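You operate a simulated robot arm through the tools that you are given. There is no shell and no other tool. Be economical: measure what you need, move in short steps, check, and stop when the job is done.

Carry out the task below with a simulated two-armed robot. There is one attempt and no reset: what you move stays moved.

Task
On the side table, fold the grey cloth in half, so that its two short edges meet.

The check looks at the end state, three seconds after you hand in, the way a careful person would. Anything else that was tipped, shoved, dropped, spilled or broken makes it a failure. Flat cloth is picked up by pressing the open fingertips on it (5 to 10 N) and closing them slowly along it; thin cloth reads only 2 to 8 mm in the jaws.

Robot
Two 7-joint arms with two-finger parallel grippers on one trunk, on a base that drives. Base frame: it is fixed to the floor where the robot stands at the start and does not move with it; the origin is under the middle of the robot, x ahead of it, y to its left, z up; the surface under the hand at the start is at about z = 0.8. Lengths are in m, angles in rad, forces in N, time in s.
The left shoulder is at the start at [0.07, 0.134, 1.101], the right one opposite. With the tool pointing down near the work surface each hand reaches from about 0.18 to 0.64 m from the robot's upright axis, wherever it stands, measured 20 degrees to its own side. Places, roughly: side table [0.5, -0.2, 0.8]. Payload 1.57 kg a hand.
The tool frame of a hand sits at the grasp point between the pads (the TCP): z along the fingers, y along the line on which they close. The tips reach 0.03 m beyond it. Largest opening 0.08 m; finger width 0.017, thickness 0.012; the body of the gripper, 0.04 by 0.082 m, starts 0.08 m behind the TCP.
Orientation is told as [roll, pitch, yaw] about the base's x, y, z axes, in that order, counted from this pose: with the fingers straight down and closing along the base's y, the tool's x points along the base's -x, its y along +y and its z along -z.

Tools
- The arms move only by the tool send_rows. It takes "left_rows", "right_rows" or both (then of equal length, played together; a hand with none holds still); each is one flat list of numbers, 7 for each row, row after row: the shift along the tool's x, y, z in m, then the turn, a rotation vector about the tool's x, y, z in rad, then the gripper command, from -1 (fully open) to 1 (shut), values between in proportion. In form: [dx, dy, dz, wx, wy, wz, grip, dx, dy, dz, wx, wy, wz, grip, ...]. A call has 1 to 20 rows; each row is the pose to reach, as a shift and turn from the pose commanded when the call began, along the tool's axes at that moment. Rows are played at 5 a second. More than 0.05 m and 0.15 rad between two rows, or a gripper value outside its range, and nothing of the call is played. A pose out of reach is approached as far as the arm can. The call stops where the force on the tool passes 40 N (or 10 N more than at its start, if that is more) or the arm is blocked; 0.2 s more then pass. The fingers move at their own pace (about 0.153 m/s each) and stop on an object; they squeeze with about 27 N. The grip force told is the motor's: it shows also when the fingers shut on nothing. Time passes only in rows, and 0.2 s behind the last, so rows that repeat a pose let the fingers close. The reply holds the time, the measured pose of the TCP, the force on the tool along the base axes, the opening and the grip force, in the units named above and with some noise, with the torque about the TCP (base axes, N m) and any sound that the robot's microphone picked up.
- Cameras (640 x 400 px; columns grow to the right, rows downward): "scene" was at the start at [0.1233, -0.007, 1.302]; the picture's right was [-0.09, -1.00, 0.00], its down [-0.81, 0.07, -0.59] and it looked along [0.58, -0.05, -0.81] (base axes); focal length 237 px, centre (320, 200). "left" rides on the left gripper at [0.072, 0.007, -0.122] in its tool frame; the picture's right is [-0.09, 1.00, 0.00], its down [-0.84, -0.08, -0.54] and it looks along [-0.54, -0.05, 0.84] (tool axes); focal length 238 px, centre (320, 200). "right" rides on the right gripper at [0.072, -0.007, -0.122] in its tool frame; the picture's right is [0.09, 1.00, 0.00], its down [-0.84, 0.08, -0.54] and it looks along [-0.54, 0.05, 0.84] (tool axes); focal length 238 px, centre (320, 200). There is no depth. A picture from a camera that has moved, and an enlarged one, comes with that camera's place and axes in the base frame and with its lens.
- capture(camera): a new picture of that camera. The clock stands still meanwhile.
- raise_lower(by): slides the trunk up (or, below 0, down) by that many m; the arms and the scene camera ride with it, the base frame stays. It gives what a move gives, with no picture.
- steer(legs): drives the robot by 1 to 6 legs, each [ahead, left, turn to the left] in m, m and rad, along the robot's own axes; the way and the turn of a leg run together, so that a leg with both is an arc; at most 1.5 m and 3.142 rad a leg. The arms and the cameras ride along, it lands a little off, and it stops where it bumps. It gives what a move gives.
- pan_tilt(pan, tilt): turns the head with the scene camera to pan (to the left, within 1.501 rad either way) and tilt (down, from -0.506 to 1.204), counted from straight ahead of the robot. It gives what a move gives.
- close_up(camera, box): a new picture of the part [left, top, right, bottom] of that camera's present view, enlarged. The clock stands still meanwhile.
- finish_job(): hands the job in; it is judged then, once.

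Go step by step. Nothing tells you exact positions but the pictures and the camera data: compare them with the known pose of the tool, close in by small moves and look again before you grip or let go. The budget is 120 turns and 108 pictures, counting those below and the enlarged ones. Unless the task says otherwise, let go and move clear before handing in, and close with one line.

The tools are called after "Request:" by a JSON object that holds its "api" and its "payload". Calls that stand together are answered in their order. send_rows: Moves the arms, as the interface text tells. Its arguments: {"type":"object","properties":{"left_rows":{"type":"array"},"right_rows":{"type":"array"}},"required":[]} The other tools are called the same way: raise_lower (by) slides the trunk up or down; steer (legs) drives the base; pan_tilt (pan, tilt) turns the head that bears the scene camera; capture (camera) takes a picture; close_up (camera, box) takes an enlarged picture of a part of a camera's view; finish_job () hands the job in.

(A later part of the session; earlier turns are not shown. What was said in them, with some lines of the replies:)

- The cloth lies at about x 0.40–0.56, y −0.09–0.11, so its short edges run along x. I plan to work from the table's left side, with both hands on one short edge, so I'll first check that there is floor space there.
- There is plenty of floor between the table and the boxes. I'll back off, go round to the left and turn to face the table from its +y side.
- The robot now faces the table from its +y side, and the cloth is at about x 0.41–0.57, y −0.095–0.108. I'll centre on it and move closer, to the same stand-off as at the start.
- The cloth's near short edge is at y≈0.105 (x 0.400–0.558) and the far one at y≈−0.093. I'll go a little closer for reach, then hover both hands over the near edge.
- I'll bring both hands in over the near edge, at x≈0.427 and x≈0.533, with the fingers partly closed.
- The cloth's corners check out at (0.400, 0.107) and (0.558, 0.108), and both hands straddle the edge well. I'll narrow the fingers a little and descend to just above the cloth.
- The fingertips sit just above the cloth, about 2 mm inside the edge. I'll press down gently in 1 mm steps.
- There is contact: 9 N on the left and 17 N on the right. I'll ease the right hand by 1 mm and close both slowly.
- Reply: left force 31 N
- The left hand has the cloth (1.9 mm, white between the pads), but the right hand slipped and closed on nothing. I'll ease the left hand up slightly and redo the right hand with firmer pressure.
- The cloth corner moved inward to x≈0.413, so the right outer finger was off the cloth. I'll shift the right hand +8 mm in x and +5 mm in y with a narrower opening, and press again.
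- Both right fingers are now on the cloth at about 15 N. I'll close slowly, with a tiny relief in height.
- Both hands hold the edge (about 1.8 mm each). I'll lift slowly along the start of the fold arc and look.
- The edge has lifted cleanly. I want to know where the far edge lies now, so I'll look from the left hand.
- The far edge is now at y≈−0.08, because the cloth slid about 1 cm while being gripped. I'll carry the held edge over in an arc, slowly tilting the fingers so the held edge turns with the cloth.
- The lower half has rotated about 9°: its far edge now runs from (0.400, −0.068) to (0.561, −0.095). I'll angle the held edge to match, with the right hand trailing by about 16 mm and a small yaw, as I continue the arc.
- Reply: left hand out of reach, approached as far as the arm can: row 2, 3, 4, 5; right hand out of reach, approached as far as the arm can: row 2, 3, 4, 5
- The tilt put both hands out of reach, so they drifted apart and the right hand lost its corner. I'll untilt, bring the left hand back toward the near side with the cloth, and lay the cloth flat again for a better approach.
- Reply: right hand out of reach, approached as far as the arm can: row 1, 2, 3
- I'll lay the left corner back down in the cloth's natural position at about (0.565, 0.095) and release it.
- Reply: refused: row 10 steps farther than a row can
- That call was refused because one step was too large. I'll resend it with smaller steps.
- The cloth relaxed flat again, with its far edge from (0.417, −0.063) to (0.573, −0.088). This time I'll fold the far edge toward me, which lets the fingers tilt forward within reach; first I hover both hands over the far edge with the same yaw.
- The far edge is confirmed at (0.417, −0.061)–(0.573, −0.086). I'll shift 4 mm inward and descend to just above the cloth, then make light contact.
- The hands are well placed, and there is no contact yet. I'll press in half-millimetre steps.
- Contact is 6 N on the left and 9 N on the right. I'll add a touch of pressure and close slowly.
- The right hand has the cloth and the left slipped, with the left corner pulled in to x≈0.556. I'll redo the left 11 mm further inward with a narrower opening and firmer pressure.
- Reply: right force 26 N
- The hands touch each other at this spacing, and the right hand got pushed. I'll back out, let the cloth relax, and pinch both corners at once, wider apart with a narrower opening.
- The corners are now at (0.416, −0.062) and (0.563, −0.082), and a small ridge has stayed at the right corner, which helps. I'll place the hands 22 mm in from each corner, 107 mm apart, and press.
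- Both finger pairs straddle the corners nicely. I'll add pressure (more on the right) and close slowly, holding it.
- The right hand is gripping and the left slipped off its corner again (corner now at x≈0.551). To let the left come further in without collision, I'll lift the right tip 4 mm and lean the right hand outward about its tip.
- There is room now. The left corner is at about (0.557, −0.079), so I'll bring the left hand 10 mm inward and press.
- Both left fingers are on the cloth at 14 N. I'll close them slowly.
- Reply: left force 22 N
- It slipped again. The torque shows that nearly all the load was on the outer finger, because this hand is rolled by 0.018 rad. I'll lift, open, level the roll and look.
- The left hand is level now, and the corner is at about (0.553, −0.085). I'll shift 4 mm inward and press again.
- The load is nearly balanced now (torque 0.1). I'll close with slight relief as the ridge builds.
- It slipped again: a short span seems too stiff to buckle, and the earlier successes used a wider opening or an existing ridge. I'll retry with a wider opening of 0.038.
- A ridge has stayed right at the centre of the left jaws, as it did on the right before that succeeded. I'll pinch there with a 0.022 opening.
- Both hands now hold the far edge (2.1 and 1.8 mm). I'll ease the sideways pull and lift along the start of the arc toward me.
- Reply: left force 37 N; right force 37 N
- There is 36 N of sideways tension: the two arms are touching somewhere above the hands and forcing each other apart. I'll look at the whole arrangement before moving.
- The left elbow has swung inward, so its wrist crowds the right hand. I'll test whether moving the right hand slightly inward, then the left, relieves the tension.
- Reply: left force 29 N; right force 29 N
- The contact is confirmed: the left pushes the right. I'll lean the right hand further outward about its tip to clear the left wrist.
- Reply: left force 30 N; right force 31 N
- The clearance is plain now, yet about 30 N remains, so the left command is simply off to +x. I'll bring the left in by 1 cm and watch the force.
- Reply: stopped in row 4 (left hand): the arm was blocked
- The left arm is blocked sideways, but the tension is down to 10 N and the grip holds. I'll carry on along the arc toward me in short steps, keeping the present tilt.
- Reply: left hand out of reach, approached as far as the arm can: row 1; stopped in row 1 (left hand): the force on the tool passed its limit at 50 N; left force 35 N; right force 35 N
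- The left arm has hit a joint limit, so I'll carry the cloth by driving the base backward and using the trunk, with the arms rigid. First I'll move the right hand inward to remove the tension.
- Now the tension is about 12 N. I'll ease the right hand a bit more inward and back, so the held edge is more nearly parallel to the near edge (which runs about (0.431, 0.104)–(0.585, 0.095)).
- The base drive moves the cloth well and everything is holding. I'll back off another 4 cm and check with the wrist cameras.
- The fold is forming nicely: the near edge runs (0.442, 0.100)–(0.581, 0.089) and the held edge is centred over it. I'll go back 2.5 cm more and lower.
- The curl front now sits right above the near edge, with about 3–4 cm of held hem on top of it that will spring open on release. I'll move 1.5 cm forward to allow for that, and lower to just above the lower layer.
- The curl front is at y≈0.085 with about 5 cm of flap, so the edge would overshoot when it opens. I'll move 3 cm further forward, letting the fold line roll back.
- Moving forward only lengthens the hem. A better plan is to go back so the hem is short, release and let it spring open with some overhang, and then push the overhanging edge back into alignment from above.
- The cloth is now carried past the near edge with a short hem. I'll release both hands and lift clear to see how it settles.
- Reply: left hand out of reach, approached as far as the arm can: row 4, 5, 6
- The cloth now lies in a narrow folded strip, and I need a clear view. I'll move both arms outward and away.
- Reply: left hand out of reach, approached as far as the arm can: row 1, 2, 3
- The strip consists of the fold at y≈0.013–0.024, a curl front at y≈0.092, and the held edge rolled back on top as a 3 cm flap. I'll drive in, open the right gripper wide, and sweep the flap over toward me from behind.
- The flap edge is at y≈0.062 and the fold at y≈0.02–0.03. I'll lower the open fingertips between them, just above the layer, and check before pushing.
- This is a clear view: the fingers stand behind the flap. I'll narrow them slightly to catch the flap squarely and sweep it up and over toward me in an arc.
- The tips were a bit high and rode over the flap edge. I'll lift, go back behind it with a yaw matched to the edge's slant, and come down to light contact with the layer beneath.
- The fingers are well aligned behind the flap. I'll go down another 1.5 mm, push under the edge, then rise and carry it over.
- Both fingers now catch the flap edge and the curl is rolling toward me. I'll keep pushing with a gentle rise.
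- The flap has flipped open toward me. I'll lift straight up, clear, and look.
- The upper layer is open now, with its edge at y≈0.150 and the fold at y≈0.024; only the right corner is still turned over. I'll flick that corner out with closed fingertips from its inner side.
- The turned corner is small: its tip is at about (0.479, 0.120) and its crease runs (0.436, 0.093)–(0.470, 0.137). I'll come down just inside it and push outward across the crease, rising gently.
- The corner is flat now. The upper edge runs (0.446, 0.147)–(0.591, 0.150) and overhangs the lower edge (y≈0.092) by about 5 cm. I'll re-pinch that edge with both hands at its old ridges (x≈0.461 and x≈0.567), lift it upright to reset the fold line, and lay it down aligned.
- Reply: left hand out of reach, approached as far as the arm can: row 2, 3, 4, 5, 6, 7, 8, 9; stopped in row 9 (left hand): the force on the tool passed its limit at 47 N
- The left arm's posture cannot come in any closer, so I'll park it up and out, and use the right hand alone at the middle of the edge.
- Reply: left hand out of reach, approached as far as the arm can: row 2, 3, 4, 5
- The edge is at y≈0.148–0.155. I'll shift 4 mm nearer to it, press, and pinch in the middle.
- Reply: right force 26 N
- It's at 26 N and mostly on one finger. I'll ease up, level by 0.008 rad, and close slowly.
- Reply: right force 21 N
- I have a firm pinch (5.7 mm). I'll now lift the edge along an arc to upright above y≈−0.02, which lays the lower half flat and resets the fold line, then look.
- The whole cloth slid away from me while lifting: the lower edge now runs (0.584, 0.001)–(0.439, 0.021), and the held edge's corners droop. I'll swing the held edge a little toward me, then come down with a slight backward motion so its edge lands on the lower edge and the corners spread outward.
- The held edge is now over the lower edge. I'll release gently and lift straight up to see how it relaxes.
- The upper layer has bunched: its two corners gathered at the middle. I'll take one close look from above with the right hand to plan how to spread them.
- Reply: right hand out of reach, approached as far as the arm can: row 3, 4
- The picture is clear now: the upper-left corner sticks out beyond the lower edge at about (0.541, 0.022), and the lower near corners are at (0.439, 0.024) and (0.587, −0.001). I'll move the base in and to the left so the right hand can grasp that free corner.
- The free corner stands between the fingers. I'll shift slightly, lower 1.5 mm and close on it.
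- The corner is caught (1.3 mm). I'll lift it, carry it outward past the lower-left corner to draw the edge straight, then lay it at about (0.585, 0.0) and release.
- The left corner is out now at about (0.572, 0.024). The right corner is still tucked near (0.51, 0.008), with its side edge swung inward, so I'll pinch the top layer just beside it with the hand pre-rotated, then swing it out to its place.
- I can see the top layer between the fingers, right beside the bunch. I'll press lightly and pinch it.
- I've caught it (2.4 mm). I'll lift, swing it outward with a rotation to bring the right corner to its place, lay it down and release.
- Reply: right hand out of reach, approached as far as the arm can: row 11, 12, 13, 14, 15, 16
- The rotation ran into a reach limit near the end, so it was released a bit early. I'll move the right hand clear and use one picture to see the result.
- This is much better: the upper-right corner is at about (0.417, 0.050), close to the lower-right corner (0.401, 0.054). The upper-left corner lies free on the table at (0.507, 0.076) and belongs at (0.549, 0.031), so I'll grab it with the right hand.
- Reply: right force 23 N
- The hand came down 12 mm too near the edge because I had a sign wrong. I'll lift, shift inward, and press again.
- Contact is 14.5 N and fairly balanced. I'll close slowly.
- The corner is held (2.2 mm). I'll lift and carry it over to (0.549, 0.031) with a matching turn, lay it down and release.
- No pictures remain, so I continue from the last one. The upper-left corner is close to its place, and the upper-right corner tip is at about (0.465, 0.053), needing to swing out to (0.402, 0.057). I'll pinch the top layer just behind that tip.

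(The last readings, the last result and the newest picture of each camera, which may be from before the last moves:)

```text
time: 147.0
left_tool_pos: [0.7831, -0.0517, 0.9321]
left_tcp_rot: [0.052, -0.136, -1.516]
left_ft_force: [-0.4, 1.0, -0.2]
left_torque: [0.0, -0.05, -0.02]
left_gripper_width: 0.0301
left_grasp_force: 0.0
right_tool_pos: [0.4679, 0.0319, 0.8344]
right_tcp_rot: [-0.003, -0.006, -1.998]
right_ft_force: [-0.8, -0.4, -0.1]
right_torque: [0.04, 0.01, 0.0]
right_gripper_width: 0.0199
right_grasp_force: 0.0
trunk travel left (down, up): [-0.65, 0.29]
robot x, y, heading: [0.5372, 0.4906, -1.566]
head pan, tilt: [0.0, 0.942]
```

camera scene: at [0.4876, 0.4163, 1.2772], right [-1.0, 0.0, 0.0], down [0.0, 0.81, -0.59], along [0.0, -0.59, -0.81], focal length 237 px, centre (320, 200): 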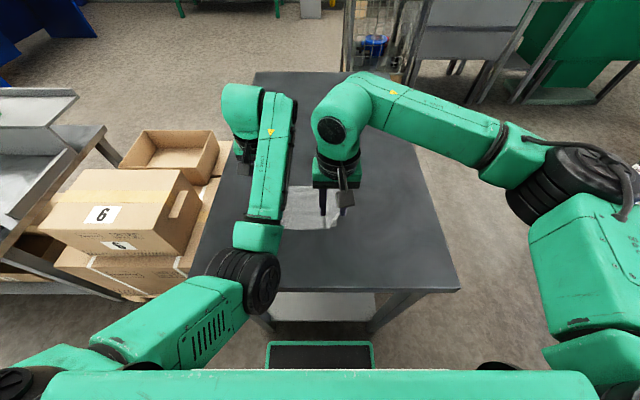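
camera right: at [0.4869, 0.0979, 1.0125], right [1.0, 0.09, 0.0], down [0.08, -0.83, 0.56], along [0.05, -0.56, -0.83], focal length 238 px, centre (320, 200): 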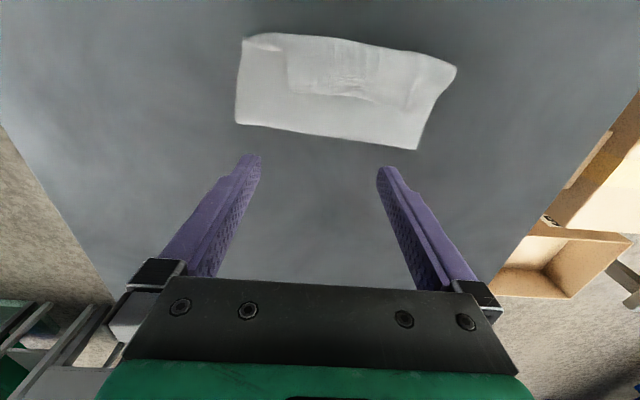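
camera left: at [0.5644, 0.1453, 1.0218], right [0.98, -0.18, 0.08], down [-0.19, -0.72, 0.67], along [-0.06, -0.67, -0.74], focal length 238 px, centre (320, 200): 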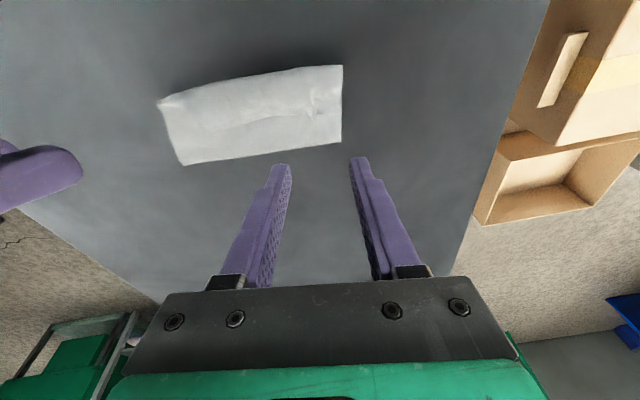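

Request:
{"api": "send_rows", "payload": {"right_rows": [0, 0, 0.001, 0, 0, 0, 0.5, 0, 0, 0.002, 0, 0, 0, 0.5, 0, 0, 0.0025, 0, 0, 0, 0.5, 0, 0, 0.0025, 0, 0, 0, 0.55, 0, 0, 0.0025, 0, 0, 0, 0.6, 0, 0, 0.0024, 0, 0, 0, 0.65, 0, 0, 0.0023, 0, 0, 0, 0.7, 0, 0, 0.0022, 0, 0, 0, 0.76, 0, 0, 0.002, 0, 0, 0, 0.82, 0, 0, 0.0018, 0, 0, 0, 0.88, 0, 0, 0.0016, 0, 0, 0, 1, 0, 0, 0.0014, 0, 0, 0, 1, 0, 0, 0.0014, 0, 0, 0, 1]}}

```text
time: 149.8
left_tool_pos: [0.7841, -0.0509, 0.9315]
left_tcp_rot: [0.054, -0.135, -1.514]
left_ft_force: [-0.8, -0.2, -0.6]
left_torque: [0.01, 0.0, 0.01]
left_gripper_width: 0.0301
left_grasp_force: 0.0
right_tool_pos: [0.4669, 0.0316, 0.8324]
right_tcp_rot: [-0.003, -0.005, -1.999]
right_ft_force: [-0.5, 0.2, 0.1]
right_torque: [0.02, -0.03, 0.03]
right_gripper_width: 0.0
right_grasp_force: 21.2
trunk travel left (down, up): [-0.65, 0.29]
robot x, y, heading: [0.5345, 0.4874, -1.572]
head pan, tilt: [0.0, 0.942]
```

It closed on nothing. I'll retry with a wider opening and firmer pressure.

Request:
{"api": "send_rows", "payload": {"right_rows": [0, 0, -0.012, 0, 0, 0, 1, 0, 0, -0.012, 0, 0, 0, 0.15, 0, 0, -0.012, 0, 0, 0, 0.15, 0, 0, -0.003, 0, 0, 0, 0.15, 0, 0, 0.0, 0, 0, 0, 0.15, 0, 0, 0.0015, 0, 0, 0, 0.15, 0, 0, 0.002, 0, 0, 0, 0.15, 0, 0, 0.002, 0, 0, 0, 0.15]}}

```text
time: 151.6
left_tool_pos: [0.7831, -0.0496, 0.9315]
left_tcp_rot: [0.054, -0.133, -1.516]
left_ft_force: [-0.6, 0.7, 0.0]
left_torque: [0.02, 0.01, 0.03]
left_gripper_width: 0.0301
left_grasp_force: 0.2
right_tool_pos: [0.4675, 0.0324, 0.8316]
right_tcp_rot: [-0.004, -0.005, -1.998]
right_ft_force: [0.5, -0.5, 0.9]
right_torque: [-0.01, 0.0, 0.0]
right_gripper_width: 0.0338
right_grasp_force: 0.0
trunk travel left (down, up): [-0.65, 0.29]
robot x, y, heading: [0.5369, 0.4869, -1.566]
head pan, tilt: [0.0, 0.942]
```

Request:
{"api": "send_rows", "payload": {"right_rows": [0, 0, 0.0005, 0, 0, 0, 0.15, 0, 0, 0.001, 0, 0, 0, 0.15, 0, 0, 0.0013, 0, 0, 0, 0.15, 0, 0, 0.0013, 0, 0, 0, 0.22, 0, 0, 0.0013, 0, 0, 0, 0.3, 0, 0, 0.0013, 0, 0, 0, 0.38, 0, 0, 0.0013, 0, 0, 0, 0.46, 0, 0, 0.0012, 0, 0, 0, 0.54, 0, 0, 0.001, 0, 0, 0, 0.62, 0, 0, 0.0008, 0, 0, 0, 0.7, 0, 0, 0.0006, 0, 0, 0, 0.78, 0, 0, 0.0004, 0, 0, 0, 0.86, 0, 0, 0.0002, 0, 0, 0, 1, 0, 0, 0, 0, 0, 0, 1, 0, 0, 0, 0, 0, 0, 1]}}

```text
time: 154.8
left_tool_pos: [0.783, -0.0512, 0.9326]
left_tcp_rot: [0.052, -0.135, -1.514]
left_ft_force: [0.8, 0.7, 0.7]
left_torque: [-0.02, 0.0, -0.02]
left_gripper_width: 0.0298
left_grasp_force: 0.1
right_tool_pos: [0.4669, 0.0325, 0.8317]
right_tcp_rot: [-0.004, -0.006, -1.998]
right_ft_force: [0.2, -0.2, 5.5]
right_torque: [0.02, -0.06, 0.02]
right_gripper_width: 0.0022
right_grasp_force: 24.1
trunk travel left (down, up): [-0.65, 0.29]
robot x, y, heading: [0.5357, 0.4874, -1.571]
head pan, tilt: [0.0, 0.942]
```

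It caught one ridge (2.2 mm). I'll lift and swing it out to the lower-right corner.

Request:
{"api": "send_rows", "payload": {"right_rows": [0, 0, -0.02, 0, 0, -0.05, 1, -0.0021, -0.0045, -0.035, 0, 0, -0.15, 1, -0.0048, -0.0176, -0.045, 0, 0, -0.28, 1, -0.0078, -0.0316, -0.047, 0, 0, -0.41, 1, -0.0109, -0.0455, -0.044, 0, 0, -0.54, 1, -0.0132, -0.0577, -0.037, 0, 0, -0.66, 1, -0.014, -0.0618, -0.028, 0, 0, -0.75, 1, -0.0132, -0.0599, -0.018, 0, 0, -0.75, 1, -0.0116, -0.0541, -0.009, 0, 0, -0.75, 1, -0.0112, -0.051, -0.003, 0, 0, -0.75, 1, -0.0112, -0.051, -0.003, 0, 0, -0.75, 1]}}

```text
time: 157.2
left_tool_pos: [0.7827, -0.0506, 0.9324]
left_tcp_rot: [0.054, -0.135, -1.515]
left_ft_force: [-0.2, 0.8, -0.4]
left_torque: [0.03, 0.0, -0.01]
left_gripper_width: 0.0299
left_grasp_force: 0.0
right_tool_pos: [0.417, 0.0429, 0.8343]
right_tcp_rot: [-0.008, -0.002, -1.246]
right_ft_force: [-0.2, -0.4, -0.9]
right_torque: [0.01, -0.01, -0.03]
right_gripper_width: 0.0022
right_grasp_force: 23.5
trunk travel left (down, up): [-0.65, 0.29]
robot x, y, heading: [0.5384, 0.4884, -1.568]
head pan, tilt: [0.0, 0.942]
```

I'll release it and lift clear. Then I'll nudge the upper-left corner, last seen about 2 cm short of its partner, by the same pinch method.

Request:
{"api": "send_rows", "payload": {"right_rows": [0, 0, 0, 0, 0, 0, 0.6, 0, 0, 0, 0, 0, 0, 0.3, 0, 0, -0.003, 0, 0, 0, 0.15, 0, 0, -0.03, 0, 0, 0.05, 0.15, 0, 0, -0.06, 0, 0, 0.1, 0.15, 0, 0.03, -0.06, 0, 0, 0.2, 0.15, -0.015, 0.06, -0.06, 0, 0, 0.3, 0.15, -0.034, 0.0917, -0.05, 0, 0, 0.36, 0.15, -0.034, 0.0917, -0.02, 0, 0, 0.36, 0.15, -0.034, 0.0917, -0.004, 0, 0, 0.36, 0.15, -0.034, 0.0917, 0.0, 0, 0, 0.36, 0.15, -0.034, 0.0917, 0.002, 0, 0, 0.36, 0.15, -0.034, 0.0917, 0.0035, 0, 0, 0.36, 0.15, -0.034, 0.0917, 0.0035, 0, 0, 0.36, 0.15]}}

```text
time: 160.2
left_tool_pos: [0.7828, -0.0506, 0.9327]
left_tcp_rot: [0.053, -0.134, -1.514]
left_ft_force: [0.0, 0.3, 0.0]
left_torque: [-0.02, 0.01, 0.0]
left_gripper_width: 0.0298
left_grasp_force: 0.1
right_tool_pos: [0.5142, 0.0393, 0.8313]
right_tcp_rot: [-0.006, -0.004, -1.61]
right_ft_force: [0.8, -1.2, 8.1]
right_torque: [0.02, 0.13, 0.04]
right_gripper_width: 0.0343
right_grasp_force: 0.1
trunk travel left (down, up): [-0.65, 0.29]
robot x, y, heading: [0.5347, 0.4902, -1.571]
head pan, tilt: [0.0, 0.942]
```

Request:
{"api": "send_rows", "payload": {"right_rows": [0, 0, 0.0002, 0, 0, 0, 0.22, 0, 0, 0.0002, 0, 0, 0, 0.3, 0, 0, 0.0002, 0, 0, 0, 0.38, 0, 0, 0.0001, 0, 0, 0, 0.46, 0, 0, 0, 0, 0, 0, 0.54, 0, 0, -0.0002, 0, 0, 0, 0.62, 0, 0, -0.0004, 0, 0, 0, 0.7, 0, 0, -0.0006, 0, 0, 0, 0.78, 0, 0, -0.0008, 0, 0, 0, 0.86, 0, 0, -0.001, 0, 0, 0, 1, 0, 0, -0.001, 0, 0, 0, 1, 0, 0, -0.001, 0, 0, 0, 1]}}

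```text
time: 162.8
left_tool_pos: [0.7839, -0.0516, 0.9314]
left_tcp_rot: [0.053, -0.135, -1.515]
left_ft_force: [0.0, 0.3, -0.5]
left_torque: [0.02, 0.02, 0.04]
left_gripper_width: 0.0301
left_grasp_force: 0.0
right_tool_pos: [0.5138, 0.0395, 0.8311]
right_tcp_rot: [-0.006, -0.004, -1.61]
right_ft_force: [-0.4, 0.3, 1.5]
right_torque: [0.0, 0.0, -0.02]
right_gripper_width: 0.0021
right_grasp_force: 23.4
trunk travel left (down, up): [-0.65, 0.29]
robot x, y, heading: [0.5402, 0.4869, -1.567]
head pan, tilt: [0.0, 0.942]
```

It's caught (2.1 mm). I'll lift it a little, draw it outward about 2 cm to straighten the edge, lay it down, release and move clear.

Request:
{"api": "send_rows", "payload": {"right_rows": [0, 0, -0.015, 0, 0, 0, 1, 0, 0.004, -0.03, 0, 0, 0, 1, -0.002, 0.012, -0.035, 0, 0, 0.03, 1, -0.005, 0.02, -0.033, 0, 0, 0.06, 1, -0.007, 0.026, -0.026, 0, 0, 0.1, 1, -0.009, 0.027, -0.018, 0, 0, 0.1, 1, -0.0105, 0.025, -0.01, 0, 0, 0.1, 1, -0.011, 0.023, -0.003, 0, 0, 0.1, 1, -0.011, 0.023, -0.003, 0, 0, 0.1, 0.6, -0.011, 0.023, -0.003, 0, 0, 0.1, 0.3, -0.011, 0.023, -0.006, 0, 0, 0.1, 0.15, -0.011, 0.023, -0.03, 0, 0, 0.1, 0.15, -0.011, 0.023, -0.07, 0, 0, 0.1, 0.15, -0.011, -0.02, -0.09, 0, 0, 0.1, 0.15, -0.011, -0.06, -0.1, 0, 0, 0.1, 0.15, -0.011, -0.1, -0.1, 0, 0, 0.1, 0.15, -0.011, -0.14, -0.1, 0, 0, 0.1, 0.15, -0.011, -0.18, -0.1, 0, 0, 0.1, 0.15]}}

```text
time: 166.6
left_tool_pos: [0.7816, -0.0507, 0.9325]
left_tcp_rot: [0.054, -0.136, -1.514]
left_ft_force: [-0.1, -0.6, 0.1]
left_torque: [0.02, 0.0, 0.01]
left_gripper_width: 0.03
left_grasp_force: 0.0
right_tool_pos: [0.3347, 0.0355, 0.9326]
right_tcp_rot: [-0.006, -0.005, -1.708]
right_ft_force: [0.3, 0.3, 0.7]
right_torque: [-0.02, 0.02, 0.03]
right_gripper_width: 0.0339
right_grasp_force: 0.1
trunk travel left (down, up): [-0.65, 0.29]
robot x, y, heading: [0.5372, 0.4865, -1.567]
head pan, tilt: [0.0, 0.942]
```

Both hands are clear and the picture budget is used up, so I can't look at the result. Further blind moves would be as likely to do harm as good, so I'm handing in now.

Request:
{"api": "finish_job", "payload": {}}

```text
The job is handed in.
```

I folded the grey cloth over with its short edges brought roughly together, but I doubt it counts as a clean fold. In my last picture the top layer was still wrinkled, its left corner was about 2 cm from its partner, and its right corner was about 6 cm off. I moved both corners toward their places after that, but had no pictures left to check the result. I saw nothing else disturbed on the table. The left gripper did press hard on the bare tabletop once, about 47 N.
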